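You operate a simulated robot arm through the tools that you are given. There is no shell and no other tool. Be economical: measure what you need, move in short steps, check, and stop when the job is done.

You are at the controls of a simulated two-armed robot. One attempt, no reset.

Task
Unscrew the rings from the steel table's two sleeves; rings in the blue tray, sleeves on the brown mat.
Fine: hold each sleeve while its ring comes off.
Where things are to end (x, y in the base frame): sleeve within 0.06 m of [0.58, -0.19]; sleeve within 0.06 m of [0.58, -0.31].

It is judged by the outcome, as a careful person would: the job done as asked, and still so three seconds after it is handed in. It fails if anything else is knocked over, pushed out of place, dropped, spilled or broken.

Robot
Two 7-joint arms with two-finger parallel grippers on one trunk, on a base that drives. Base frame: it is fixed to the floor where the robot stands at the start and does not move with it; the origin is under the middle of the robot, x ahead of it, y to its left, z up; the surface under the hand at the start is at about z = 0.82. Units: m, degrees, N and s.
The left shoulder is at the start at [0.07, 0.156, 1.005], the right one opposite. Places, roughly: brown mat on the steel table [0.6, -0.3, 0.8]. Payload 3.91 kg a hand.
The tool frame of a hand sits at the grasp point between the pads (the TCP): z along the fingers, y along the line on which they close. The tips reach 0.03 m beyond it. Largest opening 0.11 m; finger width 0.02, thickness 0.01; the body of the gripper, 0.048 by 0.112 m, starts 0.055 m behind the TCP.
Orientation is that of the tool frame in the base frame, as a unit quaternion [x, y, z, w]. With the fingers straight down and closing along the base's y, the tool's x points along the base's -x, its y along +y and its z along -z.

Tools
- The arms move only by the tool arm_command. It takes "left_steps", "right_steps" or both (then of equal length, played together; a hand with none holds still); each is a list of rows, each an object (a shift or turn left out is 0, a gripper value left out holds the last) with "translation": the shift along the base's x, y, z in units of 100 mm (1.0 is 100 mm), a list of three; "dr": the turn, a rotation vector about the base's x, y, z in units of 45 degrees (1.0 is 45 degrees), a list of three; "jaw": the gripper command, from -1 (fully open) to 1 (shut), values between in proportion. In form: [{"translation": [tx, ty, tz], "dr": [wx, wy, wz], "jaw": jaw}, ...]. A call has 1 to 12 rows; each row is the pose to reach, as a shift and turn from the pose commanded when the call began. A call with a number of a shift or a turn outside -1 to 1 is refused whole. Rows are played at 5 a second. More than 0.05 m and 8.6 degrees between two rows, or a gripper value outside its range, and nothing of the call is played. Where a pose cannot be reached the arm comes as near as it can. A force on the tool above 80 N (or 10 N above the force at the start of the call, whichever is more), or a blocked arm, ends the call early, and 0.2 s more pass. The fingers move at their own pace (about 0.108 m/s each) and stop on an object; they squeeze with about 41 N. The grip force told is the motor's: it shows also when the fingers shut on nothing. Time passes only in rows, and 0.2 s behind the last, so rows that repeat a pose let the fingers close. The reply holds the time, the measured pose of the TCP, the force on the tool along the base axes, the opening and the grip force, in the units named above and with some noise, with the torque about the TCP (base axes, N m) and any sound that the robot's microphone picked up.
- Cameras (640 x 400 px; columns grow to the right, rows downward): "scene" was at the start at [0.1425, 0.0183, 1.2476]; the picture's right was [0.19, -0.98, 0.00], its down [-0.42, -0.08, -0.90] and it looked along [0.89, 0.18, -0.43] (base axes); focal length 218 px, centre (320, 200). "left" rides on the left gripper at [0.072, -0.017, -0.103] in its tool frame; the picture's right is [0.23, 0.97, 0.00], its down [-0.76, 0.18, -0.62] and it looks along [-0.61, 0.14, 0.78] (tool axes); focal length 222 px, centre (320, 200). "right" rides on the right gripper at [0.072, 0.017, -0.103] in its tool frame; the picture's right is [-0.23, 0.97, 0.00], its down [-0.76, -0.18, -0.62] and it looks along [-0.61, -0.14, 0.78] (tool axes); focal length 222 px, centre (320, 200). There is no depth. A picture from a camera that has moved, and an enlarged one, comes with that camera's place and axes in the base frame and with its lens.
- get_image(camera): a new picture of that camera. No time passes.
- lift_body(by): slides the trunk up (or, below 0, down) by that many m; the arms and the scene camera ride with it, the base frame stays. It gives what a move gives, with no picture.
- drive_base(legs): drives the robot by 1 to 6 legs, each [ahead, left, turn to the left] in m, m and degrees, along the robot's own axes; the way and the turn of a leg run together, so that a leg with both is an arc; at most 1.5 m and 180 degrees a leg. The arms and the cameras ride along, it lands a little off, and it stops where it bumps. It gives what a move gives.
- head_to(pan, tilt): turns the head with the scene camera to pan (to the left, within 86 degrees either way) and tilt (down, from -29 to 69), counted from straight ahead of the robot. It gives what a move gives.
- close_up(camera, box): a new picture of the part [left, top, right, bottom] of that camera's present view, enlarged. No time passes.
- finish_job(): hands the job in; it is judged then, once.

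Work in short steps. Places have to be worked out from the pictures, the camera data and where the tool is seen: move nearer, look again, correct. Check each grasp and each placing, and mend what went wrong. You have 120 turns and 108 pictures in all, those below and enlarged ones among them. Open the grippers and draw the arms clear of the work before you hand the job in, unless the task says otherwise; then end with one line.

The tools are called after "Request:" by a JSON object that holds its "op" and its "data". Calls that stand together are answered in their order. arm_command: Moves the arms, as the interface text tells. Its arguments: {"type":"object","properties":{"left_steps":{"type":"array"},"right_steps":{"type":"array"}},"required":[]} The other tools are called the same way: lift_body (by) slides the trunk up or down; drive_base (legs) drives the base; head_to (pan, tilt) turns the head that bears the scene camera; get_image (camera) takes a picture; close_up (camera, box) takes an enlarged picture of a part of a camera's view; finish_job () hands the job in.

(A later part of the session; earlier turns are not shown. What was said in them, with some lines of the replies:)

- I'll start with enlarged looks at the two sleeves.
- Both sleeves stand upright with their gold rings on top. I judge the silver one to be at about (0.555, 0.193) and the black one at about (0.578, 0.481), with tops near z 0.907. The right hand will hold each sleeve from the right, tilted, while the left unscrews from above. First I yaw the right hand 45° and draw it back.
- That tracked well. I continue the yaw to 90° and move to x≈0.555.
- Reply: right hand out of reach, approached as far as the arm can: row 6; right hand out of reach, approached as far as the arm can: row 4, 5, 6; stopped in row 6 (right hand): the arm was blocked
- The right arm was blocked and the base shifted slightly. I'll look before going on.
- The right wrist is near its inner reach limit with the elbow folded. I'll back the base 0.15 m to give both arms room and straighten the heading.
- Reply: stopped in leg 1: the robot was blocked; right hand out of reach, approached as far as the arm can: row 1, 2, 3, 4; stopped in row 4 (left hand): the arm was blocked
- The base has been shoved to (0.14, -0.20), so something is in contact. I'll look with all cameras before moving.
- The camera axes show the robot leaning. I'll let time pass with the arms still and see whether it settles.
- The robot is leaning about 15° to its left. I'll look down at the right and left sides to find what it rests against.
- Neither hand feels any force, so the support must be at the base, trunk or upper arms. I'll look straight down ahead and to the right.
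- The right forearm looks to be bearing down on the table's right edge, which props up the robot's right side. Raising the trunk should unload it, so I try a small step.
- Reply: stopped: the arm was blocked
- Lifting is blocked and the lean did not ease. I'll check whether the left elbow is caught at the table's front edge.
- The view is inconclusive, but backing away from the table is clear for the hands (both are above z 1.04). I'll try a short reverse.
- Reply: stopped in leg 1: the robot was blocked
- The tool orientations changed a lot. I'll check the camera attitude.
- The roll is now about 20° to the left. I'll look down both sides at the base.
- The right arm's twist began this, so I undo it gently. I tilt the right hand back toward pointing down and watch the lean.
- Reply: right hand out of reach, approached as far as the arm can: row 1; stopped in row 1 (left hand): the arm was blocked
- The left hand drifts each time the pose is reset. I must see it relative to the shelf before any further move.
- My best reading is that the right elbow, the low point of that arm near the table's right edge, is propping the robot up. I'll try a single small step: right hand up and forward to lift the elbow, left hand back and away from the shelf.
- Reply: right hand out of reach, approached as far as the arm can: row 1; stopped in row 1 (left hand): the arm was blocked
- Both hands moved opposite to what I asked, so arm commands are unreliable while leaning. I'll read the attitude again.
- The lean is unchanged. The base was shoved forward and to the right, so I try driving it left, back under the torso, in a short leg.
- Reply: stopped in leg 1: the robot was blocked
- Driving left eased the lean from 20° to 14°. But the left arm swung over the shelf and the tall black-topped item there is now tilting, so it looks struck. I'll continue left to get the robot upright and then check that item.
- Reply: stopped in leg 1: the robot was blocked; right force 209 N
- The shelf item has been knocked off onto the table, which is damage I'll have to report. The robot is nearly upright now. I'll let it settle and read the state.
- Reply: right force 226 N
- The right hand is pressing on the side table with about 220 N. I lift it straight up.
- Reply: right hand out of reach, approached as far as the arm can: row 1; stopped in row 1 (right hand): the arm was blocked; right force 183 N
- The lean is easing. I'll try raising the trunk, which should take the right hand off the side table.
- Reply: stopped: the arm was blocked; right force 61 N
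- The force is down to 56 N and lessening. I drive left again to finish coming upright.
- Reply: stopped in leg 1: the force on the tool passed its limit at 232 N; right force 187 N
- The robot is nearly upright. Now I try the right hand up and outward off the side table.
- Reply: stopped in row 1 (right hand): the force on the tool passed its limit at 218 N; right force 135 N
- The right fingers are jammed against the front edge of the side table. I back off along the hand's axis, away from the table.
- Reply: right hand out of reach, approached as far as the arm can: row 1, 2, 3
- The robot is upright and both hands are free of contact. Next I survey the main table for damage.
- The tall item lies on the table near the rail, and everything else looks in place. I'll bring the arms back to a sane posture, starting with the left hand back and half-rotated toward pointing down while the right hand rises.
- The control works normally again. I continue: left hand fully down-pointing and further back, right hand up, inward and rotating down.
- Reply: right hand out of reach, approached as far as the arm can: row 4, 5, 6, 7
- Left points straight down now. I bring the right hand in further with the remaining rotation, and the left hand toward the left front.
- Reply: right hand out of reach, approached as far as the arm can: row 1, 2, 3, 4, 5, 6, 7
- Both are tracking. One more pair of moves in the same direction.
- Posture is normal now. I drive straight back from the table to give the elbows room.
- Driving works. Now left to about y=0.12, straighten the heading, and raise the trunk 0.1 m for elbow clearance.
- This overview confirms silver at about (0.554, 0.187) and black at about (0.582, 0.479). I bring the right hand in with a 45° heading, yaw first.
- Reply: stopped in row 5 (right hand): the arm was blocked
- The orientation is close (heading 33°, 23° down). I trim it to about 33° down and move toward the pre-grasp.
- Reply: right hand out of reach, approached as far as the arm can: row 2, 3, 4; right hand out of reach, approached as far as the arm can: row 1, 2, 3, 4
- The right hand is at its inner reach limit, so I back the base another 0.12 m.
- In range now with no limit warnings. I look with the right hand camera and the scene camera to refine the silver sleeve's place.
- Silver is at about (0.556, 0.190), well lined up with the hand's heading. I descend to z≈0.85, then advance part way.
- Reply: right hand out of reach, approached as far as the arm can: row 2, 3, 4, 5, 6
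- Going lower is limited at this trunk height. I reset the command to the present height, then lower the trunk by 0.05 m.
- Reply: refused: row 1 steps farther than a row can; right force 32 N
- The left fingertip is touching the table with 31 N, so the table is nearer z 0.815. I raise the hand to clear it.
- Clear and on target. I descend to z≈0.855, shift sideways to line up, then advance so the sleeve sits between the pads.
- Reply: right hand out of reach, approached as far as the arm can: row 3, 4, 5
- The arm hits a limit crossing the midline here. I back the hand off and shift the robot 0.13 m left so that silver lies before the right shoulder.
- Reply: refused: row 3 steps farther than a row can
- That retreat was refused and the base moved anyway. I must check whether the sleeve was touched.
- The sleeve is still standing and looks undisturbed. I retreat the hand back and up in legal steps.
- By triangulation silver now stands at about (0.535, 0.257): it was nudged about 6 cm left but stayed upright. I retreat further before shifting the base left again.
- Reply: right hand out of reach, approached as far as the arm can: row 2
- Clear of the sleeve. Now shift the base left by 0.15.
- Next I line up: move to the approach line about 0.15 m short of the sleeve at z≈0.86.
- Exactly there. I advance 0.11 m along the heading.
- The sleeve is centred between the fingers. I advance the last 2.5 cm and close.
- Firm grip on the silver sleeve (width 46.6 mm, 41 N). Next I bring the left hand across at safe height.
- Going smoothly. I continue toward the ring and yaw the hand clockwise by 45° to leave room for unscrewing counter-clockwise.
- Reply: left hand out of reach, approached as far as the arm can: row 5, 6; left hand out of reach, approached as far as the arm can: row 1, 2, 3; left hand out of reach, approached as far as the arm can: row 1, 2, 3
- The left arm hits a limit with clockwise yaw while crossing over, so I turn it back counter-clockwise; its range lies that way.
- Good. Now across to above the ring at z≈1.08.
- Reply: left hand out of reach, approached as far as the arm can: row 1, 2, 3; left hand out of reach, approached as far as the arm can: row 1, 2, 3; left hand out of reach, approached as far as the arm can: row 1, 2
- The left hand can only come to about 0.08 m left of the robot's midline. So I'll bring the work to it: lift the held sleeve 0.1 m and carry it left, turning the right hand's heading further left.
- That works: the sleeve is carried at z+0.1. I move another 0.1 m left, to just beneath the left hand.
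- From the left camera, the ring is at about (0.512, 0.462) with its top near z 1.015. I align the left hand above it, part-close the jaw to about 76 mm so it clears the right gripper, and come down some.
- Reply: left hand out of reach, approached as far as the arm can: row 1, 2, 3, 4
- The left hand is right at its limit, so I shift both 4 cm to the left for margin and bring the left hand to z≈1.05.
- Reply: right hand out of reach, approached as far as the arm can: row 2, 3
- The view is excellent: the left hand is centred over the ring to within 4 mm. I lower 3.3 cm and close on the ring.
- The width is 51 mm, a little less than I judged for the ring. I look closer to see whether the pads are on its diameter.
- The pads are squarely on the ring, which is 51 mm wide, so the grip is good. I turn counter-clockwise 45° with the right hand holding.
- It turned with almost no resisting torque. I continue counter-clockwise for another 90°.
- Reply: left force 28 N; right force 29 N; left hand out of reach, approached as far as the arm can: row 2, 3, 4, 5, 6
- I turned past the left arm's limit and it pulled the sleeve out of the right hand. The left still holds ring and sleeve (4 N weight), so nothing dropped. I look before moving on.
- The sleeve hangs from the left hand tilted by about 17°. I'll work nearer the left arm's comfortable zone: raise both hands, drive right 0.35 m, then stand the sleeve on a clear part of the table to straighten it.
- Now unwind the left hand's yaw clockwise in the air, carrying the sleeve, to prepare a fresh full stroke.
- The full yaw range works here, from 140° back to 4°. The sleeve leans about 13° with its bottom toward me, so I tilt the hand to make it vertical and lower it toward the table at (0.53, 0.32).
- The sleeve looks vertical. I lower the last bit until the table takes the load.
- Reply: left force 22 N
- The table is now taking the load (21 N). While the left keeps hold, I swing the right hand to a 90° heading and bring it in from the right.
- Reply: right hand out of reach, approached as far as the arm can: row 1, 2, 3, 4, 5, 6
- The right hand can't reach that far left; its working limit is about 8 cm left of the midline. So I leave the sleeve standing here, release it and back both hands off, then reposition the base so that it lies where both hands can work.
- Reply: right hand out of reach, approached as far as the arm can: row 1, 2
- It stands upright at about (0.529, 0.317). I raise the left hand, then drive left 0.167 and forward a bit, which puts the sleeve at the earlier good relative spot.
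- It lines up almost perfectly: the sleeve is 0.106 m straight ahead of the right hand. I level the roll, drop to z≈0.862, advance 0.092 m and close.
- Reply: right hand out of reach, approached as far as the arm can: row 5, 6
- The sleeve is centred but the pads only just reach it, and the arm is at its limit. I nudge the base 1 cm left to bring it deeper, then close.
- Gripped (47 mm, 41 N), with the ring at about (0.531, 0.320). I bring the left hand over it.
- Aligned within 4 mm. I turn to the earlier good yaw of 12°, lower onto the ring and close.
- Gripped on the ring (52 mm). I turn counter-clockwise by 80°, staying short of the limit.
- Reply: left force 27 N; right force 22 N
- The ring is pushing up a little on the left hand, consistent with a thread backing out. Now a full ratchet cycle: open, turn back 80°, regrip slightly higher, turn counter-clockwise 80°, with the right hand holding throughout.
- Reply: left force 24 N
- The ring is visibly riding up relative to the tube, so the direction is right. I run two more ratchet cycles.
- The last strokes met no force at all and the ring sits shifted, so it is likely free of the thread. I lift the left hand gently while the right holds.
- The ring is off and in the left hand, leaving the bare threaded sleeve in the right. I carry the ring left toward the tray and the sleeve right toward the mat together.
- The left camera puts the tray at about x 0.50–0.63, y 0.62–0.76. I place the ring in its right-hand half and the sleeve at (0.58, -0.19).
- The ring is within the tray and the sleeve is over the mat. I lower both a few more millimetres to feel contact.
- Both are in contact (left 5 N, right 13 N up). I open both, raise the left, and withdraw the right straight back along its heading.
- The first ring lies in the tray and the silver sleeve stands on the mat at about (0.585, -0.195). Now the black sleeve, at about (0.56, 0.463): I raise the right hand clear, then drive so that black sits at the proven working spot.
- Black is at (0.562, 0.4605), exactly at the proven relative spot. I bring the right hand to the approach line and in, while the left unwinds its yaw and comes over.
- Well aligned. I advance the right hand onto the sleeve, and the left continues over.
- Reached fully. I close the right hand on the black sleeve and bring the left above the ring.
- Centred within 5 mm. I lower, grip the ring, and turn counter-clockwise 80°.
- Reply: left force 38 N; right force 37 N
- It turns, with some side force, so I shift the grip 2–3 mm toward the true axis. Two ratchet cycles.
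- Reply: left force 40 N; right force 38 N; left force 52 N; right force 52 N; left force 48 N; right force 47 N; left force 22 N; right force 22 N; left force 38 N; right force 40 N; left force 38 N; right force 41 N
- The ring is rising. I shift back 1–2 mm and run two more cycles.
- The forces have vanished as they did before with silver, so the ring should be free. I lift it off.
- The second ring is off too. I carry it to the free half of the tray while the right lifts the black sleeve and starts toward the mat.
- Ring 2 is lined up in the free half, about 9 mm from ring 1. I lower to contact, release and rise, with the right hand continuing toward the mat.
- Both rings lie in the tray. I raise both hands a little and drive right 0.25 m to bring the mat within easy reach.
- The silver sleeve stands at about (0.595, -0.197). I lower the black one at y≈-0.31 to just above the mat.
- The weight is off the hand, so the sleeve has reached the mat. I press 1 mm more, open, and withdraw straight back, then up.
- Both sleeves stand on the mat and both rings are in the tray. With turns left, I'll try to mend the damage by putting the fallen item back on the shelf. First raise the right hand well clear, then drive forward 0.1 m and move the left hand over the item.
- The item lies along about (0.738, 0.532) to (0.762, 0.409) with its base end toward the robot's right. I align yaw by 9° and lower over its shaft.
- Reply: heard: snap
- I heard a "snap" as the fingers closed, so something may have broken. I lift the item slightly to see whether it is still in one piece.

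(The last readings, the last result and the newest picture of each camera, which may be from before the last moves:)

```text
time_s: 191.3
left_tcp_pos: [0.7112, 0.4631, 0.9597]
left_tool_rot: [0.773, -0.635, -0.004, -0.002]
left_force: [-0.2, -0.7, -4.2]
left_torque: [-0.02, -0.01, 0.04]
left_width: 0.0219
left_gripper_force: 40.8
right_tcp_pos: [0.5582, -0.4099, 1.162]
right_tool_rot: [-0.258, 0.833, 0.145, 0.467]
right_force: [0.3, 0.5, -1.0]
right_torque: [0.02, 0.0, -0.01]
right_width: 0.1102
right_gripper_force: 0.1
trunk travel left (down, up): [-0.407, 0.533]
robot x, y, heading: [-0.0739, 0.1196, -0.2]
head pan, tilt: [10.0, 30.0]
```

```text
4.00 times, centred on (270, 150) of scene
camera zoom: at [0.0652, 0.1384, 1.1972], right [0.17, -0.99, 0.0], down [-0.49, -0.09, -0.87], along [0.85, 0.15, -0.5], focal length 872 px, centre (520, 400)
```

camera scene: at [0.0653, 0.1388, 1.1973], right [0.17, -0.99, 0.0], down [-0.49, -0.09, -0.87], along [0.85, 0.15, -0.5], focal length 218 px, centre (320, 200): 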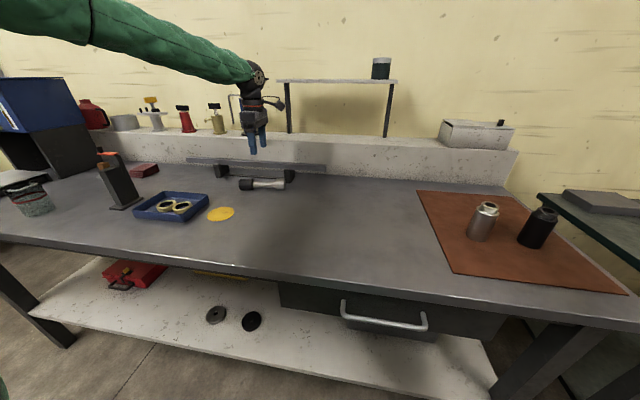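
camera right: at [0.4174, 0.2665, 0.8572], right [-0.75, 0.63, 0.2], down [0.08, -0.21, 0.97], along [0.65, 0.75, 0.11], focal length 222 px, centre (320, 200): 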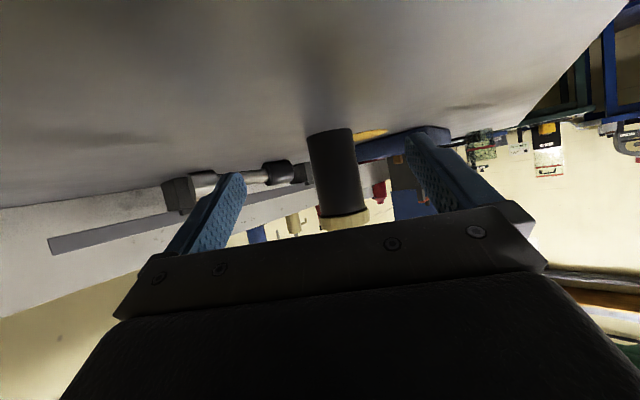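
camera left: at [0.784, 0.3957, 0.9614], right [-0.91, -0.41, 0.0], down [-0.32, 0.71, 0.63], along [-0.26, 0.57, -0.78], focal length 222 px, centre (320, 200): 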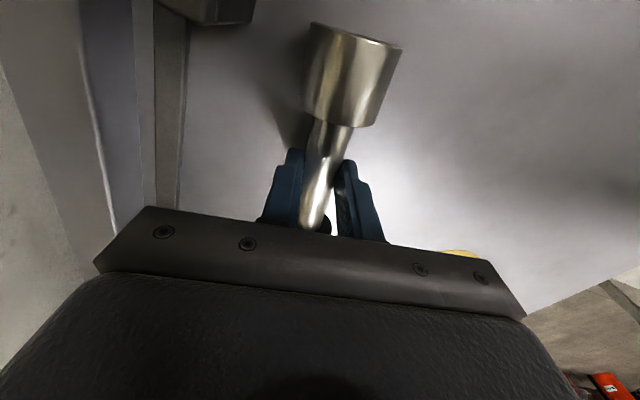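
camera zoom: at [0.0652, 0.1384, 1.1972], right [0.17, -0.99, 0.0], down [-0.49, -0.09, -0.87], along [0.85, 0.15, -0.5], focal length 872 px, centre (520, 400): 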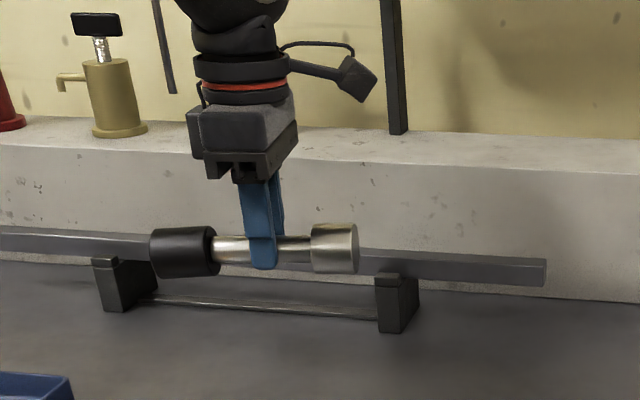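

It is in one piece in the hand, and well balanced. I yaw the hand back to straight while raising, so the base end points toward me.

Request:
{"op": "arm_command", "data": {"left_steps": [{"translation": [-0.05, 0, 0.2], "dr": [0, 0, -0.15]}, {"translation": [-0.1, 0, 0.4], "dr": [0, 0, -0.3]}, {"translation": [-0.15, 0, 0.6], "dr": [0, 0, -0.45]}, {"translation": [-0.2, 0, 0.8], "dr": [0, 0, -0.6]}, {"translation": [-0.2, 0, 1], "dr": [0, 0, -0.75]}]}}

Request:
{"op": "arm_command", "data": {"left_steps": [{"dr": [0, 0, -0.15]}, {"dr": [0, 0, -0.3]}, {"dr": [0, 0, -0.45]}, {"dr": [0, 0, -0.6]}, {"translation": [-0.1, 0, 0], "dr": [0, 0, -0.75]}]}}

Request:
{"op": "arm_command", "data": {"left_steps": [{"dr": [0, 0, -0.15]}, {"dr": [0, 0, -0.3]}, {"dr": [0, 0, -0.45]}, {"dr": [0, 0, -0.6]}, {"dr": [0, 0, -0.75]}]}}

Request:
{"op": "lift_body", "data": {"by": 0.25}}

```text
time_s: 192.5
left_tcp_pos: [0.6932, 0.4637, 1.0586]
left_tool_rot: [-0.556, 0.831, 0.003, 0.003]
left_force: [-0.6, -1.1, -3.8]
left_torque: [-0.05, 0.02, -0.02]
left_width: 0.0219
left_gripper_force: 41.0
right_tcp_pos: [0.5602, -0.4095, 1.1627]
right_tool_rot: [-0.258, 0.833, 0.146, 0.468]
right_force: [0.0, -0.2, 0.8]
right_torque: [-0.01, 0.0, 0.03]
right_width: 0.11
right_gripper_force: 0.0
trunk travel left (down, up): [-0.407, 0.533]
robot x, y, heading: [-0.078, 0.1218, -0.3]
head pan, tilt: [10.0, 30.0]
```

```text
time_s: 193.7
left_tcp_pos: [0.6828, 0.4638, 1.0606]
left_tool_rot: [-0.29, 0.957, 0.002, 0.004]
left_force: [-0.5, -0.5, -4.0]
left_torque: [-0.04, 0.0, 0.01]
left_width: 0.022
left_gripper_force: 40.3
right_tcp_pos: [0.5589, -0.4093, 1.1633]
right_tool_rot: [-0.258, 0.833, 0.145, 0.467]
right_force: [-0.3, 0.9, -0.2]
right_torque: [-0.01, 0.01, 0.03]
right_width: 0.1101
right_gripper_force: 0.1
trunk travel left (down, up): [-0.407, 0.533]
robot x, y, heading: [-0.0759, 0.1213, -0.2]
head pan, tilt: [10.0, 30.0]
```

```text
time_s: 194.9
left_tcp_pos: [0.6833, 0.4641, 1.0583]
left_tool_rot: [0.001, 1.0, 0.001, 0.004]
left_force: [-0.1, -0.3, -3.2]
left_torque: [-0.05, 0.02, -0.01]
left_width: 0.0218
left_gripper_force: 41.0
right_tcp_pos: [0.5592, -0.4089, 1.1621]
right_tool_rot: [-0.258, 0.834, 0.145, 0.467]
right_force: [0.5, 0.1, -0.5]
right_torque: [0.01, -0.04, -0.01]
right_width: 0.11
right_gripper_force: 0.0
trunk travel left (down, up): [-0.407, 0.533]
robot x, y, heading: [-0.0753, 0.123, -0.0]
head pan, tilt: [10.0, 30.0]
```

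```text
time_s: 197.5
left_tcp_pos: [0.6837, 0.4644, 1.3089]
left_tool_rot: [0.0, 1.0, 0.001, 0.003]
left_force: [-0.9, -0.4, -3.1]
left_torque: [0.03, 0.01, -0.02]
left_width: 0.0222
left_gripper_force: 40.8
right_tcp_pos: [0.5601, -0.4095, 1.4132]
right_tool_rot: [-0.258, 0.833, 0.145, 0.467]
right_force: [0.5, -0.5, -0.7]
right_torque: [-0.02, 0.01, -0.01]
right_width: 0.1101
right_gripper_force: 0.0
trunk travel left (down, up): [-0.657, 0.283]
robot x, y, heading: [-0.0761, 0.1193, -0.2]
head pan, tilt: [10.0, 30.0]
```

All good. I tilt the hand forward in two stages so that the item comes upright, checking between stages.

Request:
{"op": "arm_command", "data": {"left_steps": [{"dr": [0, -0.167, 0]}, {"dr": [0, -0.333, 0]}, {"dr": [0, -0.5, 0]}, {"dr": [0, -0.667, 0]}, {"dr": [0, -0.833, 0]}, {"dr": [0, -1, 0]}]}}

```text
time_s: 198.9
left_tcp_pos: [0.6817, 0.464, 1.3086]
left_tool_rot: [0.0, 0.922, 0.0, 0.387]
left_force: [0.2, 0.4, -4.3]
left_torque: [0.0, 0.06, 0.02]
left_width: 0.0219
left_gripper_force: 41.5
right_tcp_pos: [0.5593, -0.4098, 1.4132]
right_tool_rot: [-0.258, 0.833, 0.144, 0.467]
right_force: [0.0, 0.2, -0.6]
right_torque: [0.0, -0.01, -0.02]
right_width: 0.1099
right_gripper_force: 0.1
trunk travel left (down, up): [-0.657, 0.283]
robot x, y, heading: [-0.0742, 0.1247, 0.0]
head pan, tilt: [10.0, 30.0]
```

Smooth with no drift. Second 45°.

Request:
{"op": "arm_command", "data": {"left_steps": [{"dr": [0, -0.167, 0]}, {"dr": [0, -0.333, 0]}, {"dr": [0, -0.5, 0]}, {"dr": [0, -0.667, 0]}, {"dr": [0, -0.833, 0]}, {"dr": [0, -1, 0]}]}}

Request:
{"op": "get_image", "data": {"camera": "scene"}}

```text
time_s: 200.3
left_tcp_pos: [0.6826, 0.4649, 1.309]
left_tool_rot: [-0.001, 0.704, -0.001, 0.71]
left_force: [0.3, 0.7, -3.3]
left_torque: [-0.02, 0.08, 0.0]
left_width: 0.0221
left_gripper_force: 41.1
right_tcp_pos: [0.56, -0.4083, 1.4119]
right_tool_rot: [-0.259, 0.833, 0.145, 0.467]
right_force: [-0.2, -0.3, -0.7]
right_torque: [-0.01, 0.02, 0.01]
right_width: 0.1102
right_gripper_force: 0.0
trunk travel left (down, up): [-0.657, 0.283]
robot x, y, heading: [-0.072, 0.1227, -0.1]
head pan, tilt: [10.0, 30.0]
```

```text
7 pictures are left
camera scene: at [0.0665, 0.1394, 1.4472], right [0.17, -0.99, 0.0], down [-0.49, -0.09, -0.87], along [0.85, 0.15, -0.5], focal length 218 px, centre (320, 200)
```

scene: 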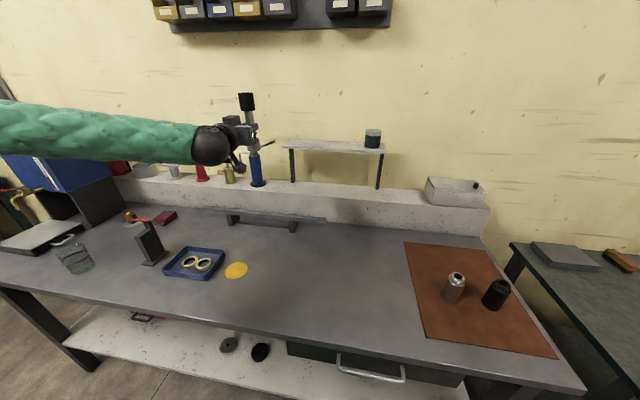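

The item is upright in the hand. I zoom in on the shelf to fix its position.

Request:
{"op": "close_up", "data": {"camera": "scene", "box": [264, 115, 392, 195]}}

```text
5.00 times, centred on (328, 155) of scene
camera zoom: at [0.0665, 0.1394, 1.4472], right [0.17, -0.99, 0.0], down [-0.49, -0.09, -0.87], along [0.85, 0.15, -0.5], focal length 1090 px, centre (280, 425)
```

zoom: 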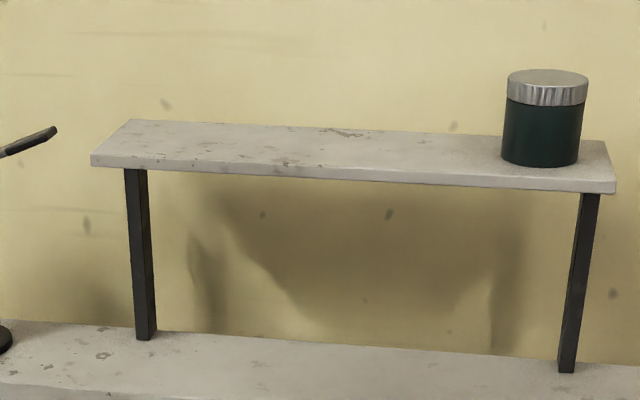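

The shelf spans x 0.98–1.105 and y 0.02–0.47, with its top at z≈1.17. The item belongs at about (1.04, 0.205). I drive forward to x≈0 (the starting spot) and swing the left hand across in front of the shelf.

Request:
{"op": "drive_base", "data": {"legs": [[0.072, 0, 0]]}}

Request:
{"op": "arm_command", "data": {"left_steps": [{"translation": [0, -0.33, 0]}, {"translation": [0, -0.66, 0]}, {"translation": [0, -1, 0]}]}}

Request:
{"op": "arm_command", "data": {"left_steps": [{"translation": [0, -0.33, 0]}, {"translation": [0, -0.66, 0]}, {"translation": [0, -1, 0]}]}}

```text
time_s: 201.3
left_tcp_pos: [0.7566, 0.4647, 1.3075]
left_tool_rot: [-0.001, 0.705, 0.0, 0.709]
left_force: [0.1, 0.8, -3.6]
left_torque: [0.01, 0.07, -0.01]
left_width: 0.022
left_gripper_force: 41.3
right_tcp_pos: [0.6327, -0.4089, 1.411]
right_tool_rot: [-0.257, 0.834, 0.145, 0.467]
right_force: [0.3, -0.9, 0.3]
right_torque: [0.02, 0.0, 0.01]
right_width: 0.1101
right_gripper_force: 0.1
trunk travel left (down, up): [-0.657, 0.283]
robot x, y, heading: [-0.0047, 0.1201, -0.2]
head pan, tilt: [10.0, 30.0]
```

```text
time_s: 202.1
left_tcp_pos: [0.7546, 0.3632, 1.3083]
left_tool_rot: [-0.001, 0.705, 0.001, 0.709]
left_force: [-0.5, 0.0, -4.3]
left_torque: [0.02, 0.07, -0.02]
left_width: 0.022
left_gripper_force: 41.3
right_tcp_pos: [0.6328, -0.4091, 1.4115]
right_tool_rot: [-0.259, 0.833, 0.146, 0.467]
right_force: [0.3, -0.6, 0.2]
right_torque: [0.03, 0.0, 0.05]
right_width: 0.1098
right_gripper_force: 0.1
trunk travel left (down, up): [-0.657, 0.283]
robot x, y, heading: [-0.0048, 0.1227, -0.3]
head pan, tilt: [10.0, 30.0]
```

```text
time_s: 202.9
left_tcp_pos: [0.7549, 0.2634, 1.3092]
left_tool_rot: [0.0, 0.705, 0.0, 0.709]
left_force: [0.4, -0.5, -3.1]
left_torque: [0.0, 0.08, 0.02]
left_width: 0.022
left_gripper_force: 40.5
right_tcp_pos: [0.6321, -0.4101, 1.4117]
right_tool_rot: [-0.258, 0.833, 0.146, 0.467]
right_force: [0.4, -0.4, -0.6]
right_torque: [0.01, -0.02, 0.02]
right_width: 0.1101
right_gripper_force: 0.0
trunk travel left (down, up): [-0.657, 0.283]
robot x, y, heading: [-0.0046, 0.1237, -0.2]
head pan, tilt: [10.0, 30.0]
```

Tracking cleanly. Now to y≈0.208 and forward over the shelf, with the item bottom about 6 cm above the board.

Request:
{"op": "arm_command", "data": {"left_steps": [{"translation": [0.2, -0.27, 0]}, {"translation": [0.5, -0.55, 0]}, {"translation": [0.8, -0.55, 0]}, {"translation": [1, -0.55, 0]}]}}

Request:
{"op": "arm_command", "data": {"left_steps": [{"translation": [0.33, 0, 0]}, {"translation": [0.66, 0, 0]}, {"translation": [1, 0, 0]}]}}

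Request:
{"op": "arm_command", "data": {"left_steps": [{"translation": [0.3, 0, 0]}, {"translation": [0.65, 0, 0]}, {"translation": [0.65, 0, 0]}]}}

Request:
{"op": "get_image", "data": {"camera": "scene"}}

```text
time_s: 203.9
left_tcp_pos: [0.854, 0.2072, 1.3082]
left_tool_rot: [-0.001, 0.705, 0.001, 0.709]
left_force: [0.1, 0.6, -4.2]
left_torque: [-0.02, 0.04, 0.03]
left_width: 0.0222
left_gripper_force: 41.4
right_tcp_pos: [0.6311, -0.4107, 1.4113]
right_tool_rot: [-0.258, 0.834, 0.146, 0.466]
right_force: [0.7, -1.1, -0.2]
right_torque: [0.04, -0.03, 0.04]
right_width: 0.1103
right_gripper_force: 0.0
trunk travel left (down, up): [-0.657, 0.283]
robot x, y, heading: [-0.0025, 0.1228, 0.1]
head pan, tilt: [10.0, 30.0]
```

```text
time_s: 204.7
left_tcp_pos: [0.9545, 0.212, 1.3079]
left_tool_rot: [-0.001, 0.705, 0.0, 0.709]
left_force: [-0.4, -0.2, -3.2]
left_torque: [-0.01, 0.07, 0.01]
left_width: 0.0219
left_gripper_force: 40.8
right_tcp_pos: [0.6326, -0.4087, 1.4121]
right_tool_rot: [-0.258, 0.834, 0.145, 0.466]
right_force: [1.1, 0.0, 0.7]
right_torque: [-0.02, 0.01, 0.03]
right_width: 0.11
right_gripper_force: 0.1
trunk travel left (down, up): [-0.657, 0.283]
robot x, y, heading: [-0.0036, 0.1277, -0.1]
head pan, tilt: [10.0, 30.0]
```

```text
time_s: 205.5
left_tcp_pos: [0.996, 0.2385, 1.316]
left_tool_rot: [-0.001, 0.705, 0.001, 0.709]
left_force: [0.3, 0.6, -3.6]
left_torque: [0.02, 0.1, 0.02]
left_width: 0.0221
left_gripper_force: 41.1
left hand out of reach, approached as far as the arm can: row 1, 2, 3
right_tcp_pos: [0.6314, -0.4095, 1.4111]
right_tool_rot: [-0.258, 0.833, 0.145, 0.467]
right_force: [-0.2, -0.1, 0.6]
right_torque: [-0.01, 0.01, 0.02]
right_width: 0.11
right_gripper_force: 0.1
trunk travel left (down, up): [-0.657, 0.283]
robot x, y, heading: [-0.0016, 0.1247, -0.2]
head pan, tilt: [10.0, 30.0]
```

```text
5 pictures are left
camera scene: at [0.1369, 0.1379, 1.4472], right [0.17, -0.99, 0.0], down [-0.49, -0.09, -0.87], along [0.85, 0.15, -0.5], focal length 218 px, centre (320, 200)
```

scene: 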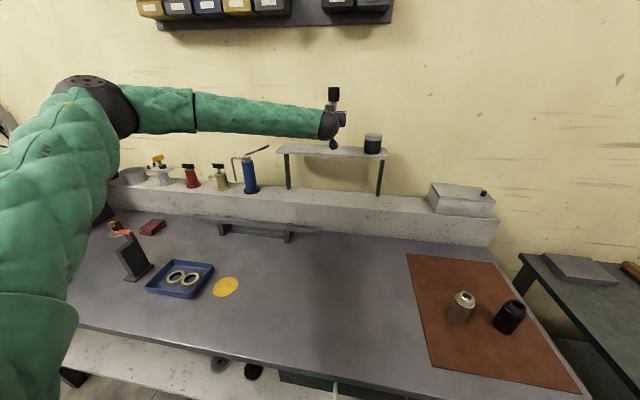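

The arm is at full stretch at x≈0.996. A small base nudge of 3 cm forward and 3 cm right puts the item at about (1.045, 0.208).

Request:
{"op": "drive_base", "data": {"legs": [[0.03, -0.03, 0]]}}

Request:
{"op": "arm_command", "data": {"left_steps": [{"translation": [0, 0, -0.2]}, {"translation": [0, 0, -0.4]}, {"translation": [0, 0, -0.5]}]}}

Request:
{"op": "close_up", "data": {"camera": "scene", "box": [264, 75, 424, 175]}}

```text
time_s: 206.4
left_tcp_pos: [1.024, 0.2131, 1.317]
left_tool_rot: [-0.001, 0.704, 0.0, 0.71]
left_force: [-0.2, -0.5, -2.8]
left_torque: [-0.01, 0.07, -0.02]
left_width: 0.0219
left_gripper_force: 41.5
right_tcp_pos: [0.6607, -0.4364, 1.4136]
right_tool_rot: [-0.26, 0.832, 0.146, 0.468]
right_force: [0.0, -0.9, 0.6]
right_torque: [-0.02, 0.0, -0.01]
right_width: 0.11
right_gripper_force: 0.0
trunk travel left (down, up): [-0.657, 0.283]
robot x, y, heading: [0.0237, 0.0935, -0.2]
head pan, tilt: [10.0, 30.0]
```

```text
time_s: 207.2
left_tcp_pos: [1.0203, 0.2167, 1.2653]
left_tool_rot: [0.0, 0.705, -0.001, 0.71]
left_force: [-0.5, 0.3, -3.3]
left_torque: [0.01, 0.05, 0.01]
left_width: 0.0219
left_gripper_force: 40.3
left hand out of reach, approached as far as the arm can: row 2, 3
right_tcp_pos: [0.6622, -0.4396, 1.4119]
right_tool_rot: [-0.258, 0.833, 0.146, 0.467]
right_force: [-0.1, -0.1, -0.8]
right_torque: [0.03, -0.01, -0.01]
right_width: 0.1103
right_gripper_force: 0.0
trunk travel left (down, up): [-0.657, 0.283]
robot x, y, heading: [0.0258, 0.0913, -0.3]
head pan, tilt: [10.0, 30.0]
```

```text
4.00 times, centred on (344, 125) of scene
camera zoom: at [0.1677, 0.1077, 1.4471], right [0.17, -0.99, 0.0], down [-0.49, -0.09, -0.87], along [0.85, 0.15, -0.5], focal length 872 px, centre (224, 500)
```

zoom: 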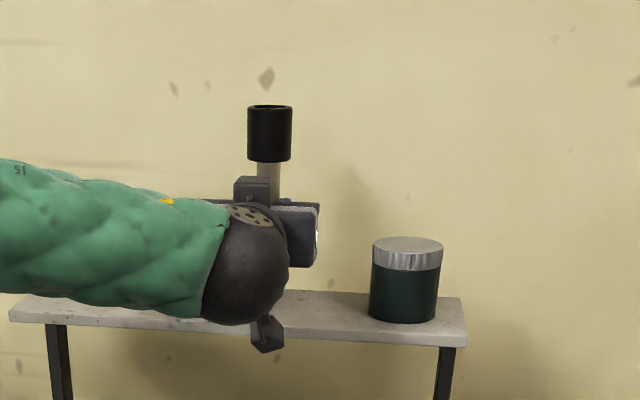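

The item is vertical over the shelf, its base about 1.5 cm above the board by my reckoning. I lower with the trunk in small steps, watching the force.

Request:
{"op": "lift_body", "data": {"by": -0.012}}

Request:
{"op": "lift_body", "data": {"by": -0.005}}

```text
time_s: 207.8
left_tcp_pos: [1.0199, 0.2187, 1.2555]
left_tool_rot: [0.0, 0.705, -0.001, 0.71]
left_force: [0.0, -0.4, -3.5]
left_torque: [0.03, 0.08, -0.03]
left_width: 0.022
left_gripper_force: 41.0
right_tcp_pos: [0.6617, -0.4388, 1.4006]
right_tool_rot: [-0.258, 0.834, 0.145, 0.467]
right_force: [-1.6, -0.2, 0.7]
right_torque: [0.0, -0.01, -0.01]
right_width: 0.1101
right_gripper_force: 0.0
trunk travel left (down, up): [-0.645, 0.295]
robot x, y, heading: [0.0255, 0.0916, -0.4]
head pan, tilt: [10.0, 30.0]
```

```text
time_s: 208.4
left_tcp_pos: [1.0197, 0.2177, 1.2521]
left_tool_rot: [-0.001, 0.703, 0.0, 0.711]
left_force: [3.9, -0.3, 10.9]
left_torque: [0.05, -0.32, 0.01]
left_width: 0.0218
left_gripper_force: 41.1
right_tcp_pos: [0.661, -0.4386, 1.3958]
right_tool_rot: [-0.258, 0.833, 0.145, 0.468]
right_force: [-0.9, -0.3, -0.4]
right_torque: [0.03, -0.01, 0.01]
right_width: 0.11
right_gripper_force: 0.1
trunk travel left (down, up): [-0.64, 0.3]
robot x, y, heading: [0.0266, 0.0922, -0.1]
head pan, tilt: [10.0, 30.0]
```

Contact felt (11 N up) right where expected. I open the fingers and withdraw straight back.

Request:
{"op": "arm_command", "data": {"left_steps": [{"jaw": 0.3}, {"jaw": -0.2}, {"jaw": -0.2}, {"jaw": -0.2}, {"translation": [-0.25, 0, 0]}, {"translation": [-0.5, 0, 0]}, {"translation": [-0.75, 0, 0]}, {"translation": [-1, 0, 0]}]}}

Request:
{"op": "close_up", "data": {"camera": "scene", "box": [264, 75, 424, 175]}}

```text
time_s: 210.2
left_tcp_pos: [0.9184, 0.2176, 1.2508]
left_tool_rot: [-0.001, 0.704, 0.0, 0.71]
left_force: [0.2, -0.6, 1.3]
left_torque: [0.02, 0.03, 0.01]
left_width: 0.0662
left_gripper_force: 0.1
right_tcp_pos: [0.6603, -0.438, 1.3959]
right_tool_rot: [-0.259, 0.833, 0.145, 0.467]
right_force: [0.1, -0.2, 0.5]
right_torque: [-0.01, 0.04, -0.01]
right_width: 0.1098
right_gripper_force: 0.0
trunk travel left (down, up): [-0.64, 0.3]
robot x, y, heading: [0.0249, 0.0942, 0.0]
head pan, tilt: [10.0, 30.0]
```

```text
4.00 times, centred on (344, 125) of scene
camera zoom: at [0.1656, 0.1087, 1.4303], right [0.17, -0.99, 0.0], down [-0.49, -0.09, -0.87], along [0.85, 0.15, -0.5], focal length 872 px, centre (224, 500)
```

zoom: 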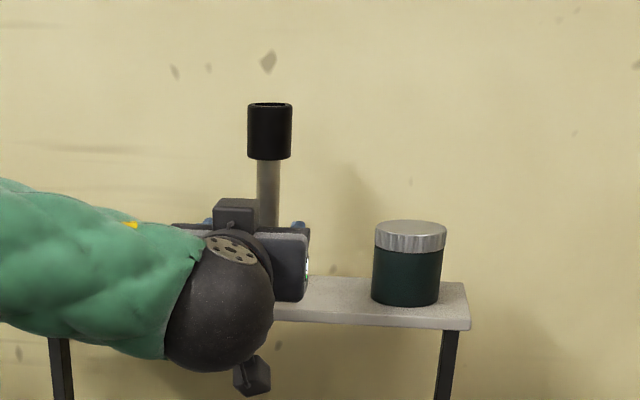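

It stands upright on the shelf again. I withdraw further and drive back to leave everything clear, then take a last look.

Request:
{"op": "arm_command", "data": {"left_steps": [{"translation": [-0.35, 0, 0]}, {"translation": [-0.7, 0, 0], "jaw": -1}, {"translation": [-1, 0, 0], "jaw": -1}]}}

Request:
{"op": "drive_base", "data": {"legs": [[-0.25, 0, 0]]}}

Request:
{"op": "get_image", "data": {"camera": "scene"}}

```text
time_s: 211.0
left_tcp_pos: [0.8178, 0.2177, 1.2499]
left_tool_rot: [-0.001, 0.704, 0.0, 0.71]
left_force: [-0.6, -0.9, 0.1]
left_torque: [0.03, -0.02, 0.01]
left_width: 0.11
left_gripper_force: 0.1
right_tcp_pos: [0.6606, -0.438, 1.3949]
right_tool_rot: [-0.258, 0.833, 0.145, 0.468]
right_force: [0.5, 0.7, 0.6]
right_torque: [0.03, -0.01, -0.01]
right_width: 0.1099
right_gripper_force: 0.1
trunk travel left (down, up): [-0.64, 0.3]
robot x, y, heading: [0.0234, 0.0956, 0.0]
head pan, tilt: [10.0, 30.0]
```

```text
time_s: 212.8
left_tcp_pos: [0.5677, 0.2186, 1.2511]
left_tool_rot: [-0.001, 0.705, 0.0, 0.709]
left_force: [-0.4, 1.2, 0.6]
left_torque: [-0.02, -0.01, -0.01]
left_width: 0.1098
left_gripper_force: 0.0
right_tcp_pos: [0.4108, -0.4388, 1.3952]
right_tool_rot: [-0.259, 0.832, 0.146, 0.468]
right_force: [0.5, 0.2, -0.3]
right_torque: [0.0, 0.03, -0.02]
right_width: 0.1102
right_gripper_force: 0.0
trunk travel left (down, up): [-0.64, 0.3]
robot x, y, heading: [-0.2274, 0.0977, -0.0]
head pan, tilt: [10.0, 30.0]
```

```text
2 pictures are left
camera scene: at [-0.0844, 0.1089, 1.4302], right [0.17, -0.98, 0.0], down [-0.49, -0.09, -0.87], along [0.85, 0.15, -0.5], focal length 218 px, centre (320, 200)
```

scene: 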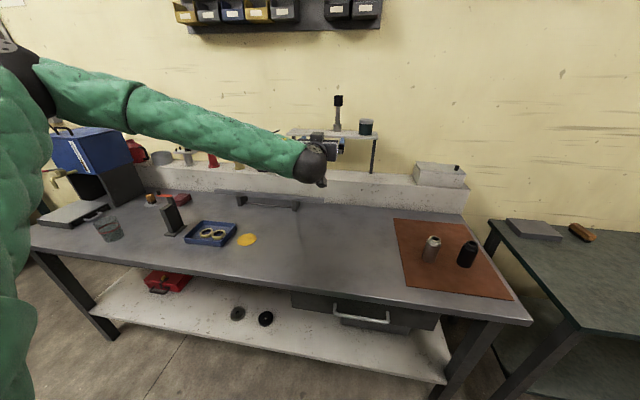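

The rings are in the tray, both sleeves stand on the mat, the shelf item is back upright, and the arms are clear and open. I hand in the job.

Request:
{"op": "finish_job", "data": {}}

```text
The job is handed in.
```

Both rings are unscrewed and in the blue tray, and both sleeves stand on the brown mat at their marks. But early on the robot jammed and tipped, and its left arm knocked the tall black-topped item off the shelf. I stood that item back upright, but heard a "snap" when I gripped it, so it may be damaged. The right hand also pressed hard (over 200 N) on the side table, and the silver sleeve was nudged about 6 cm before I picked it up.
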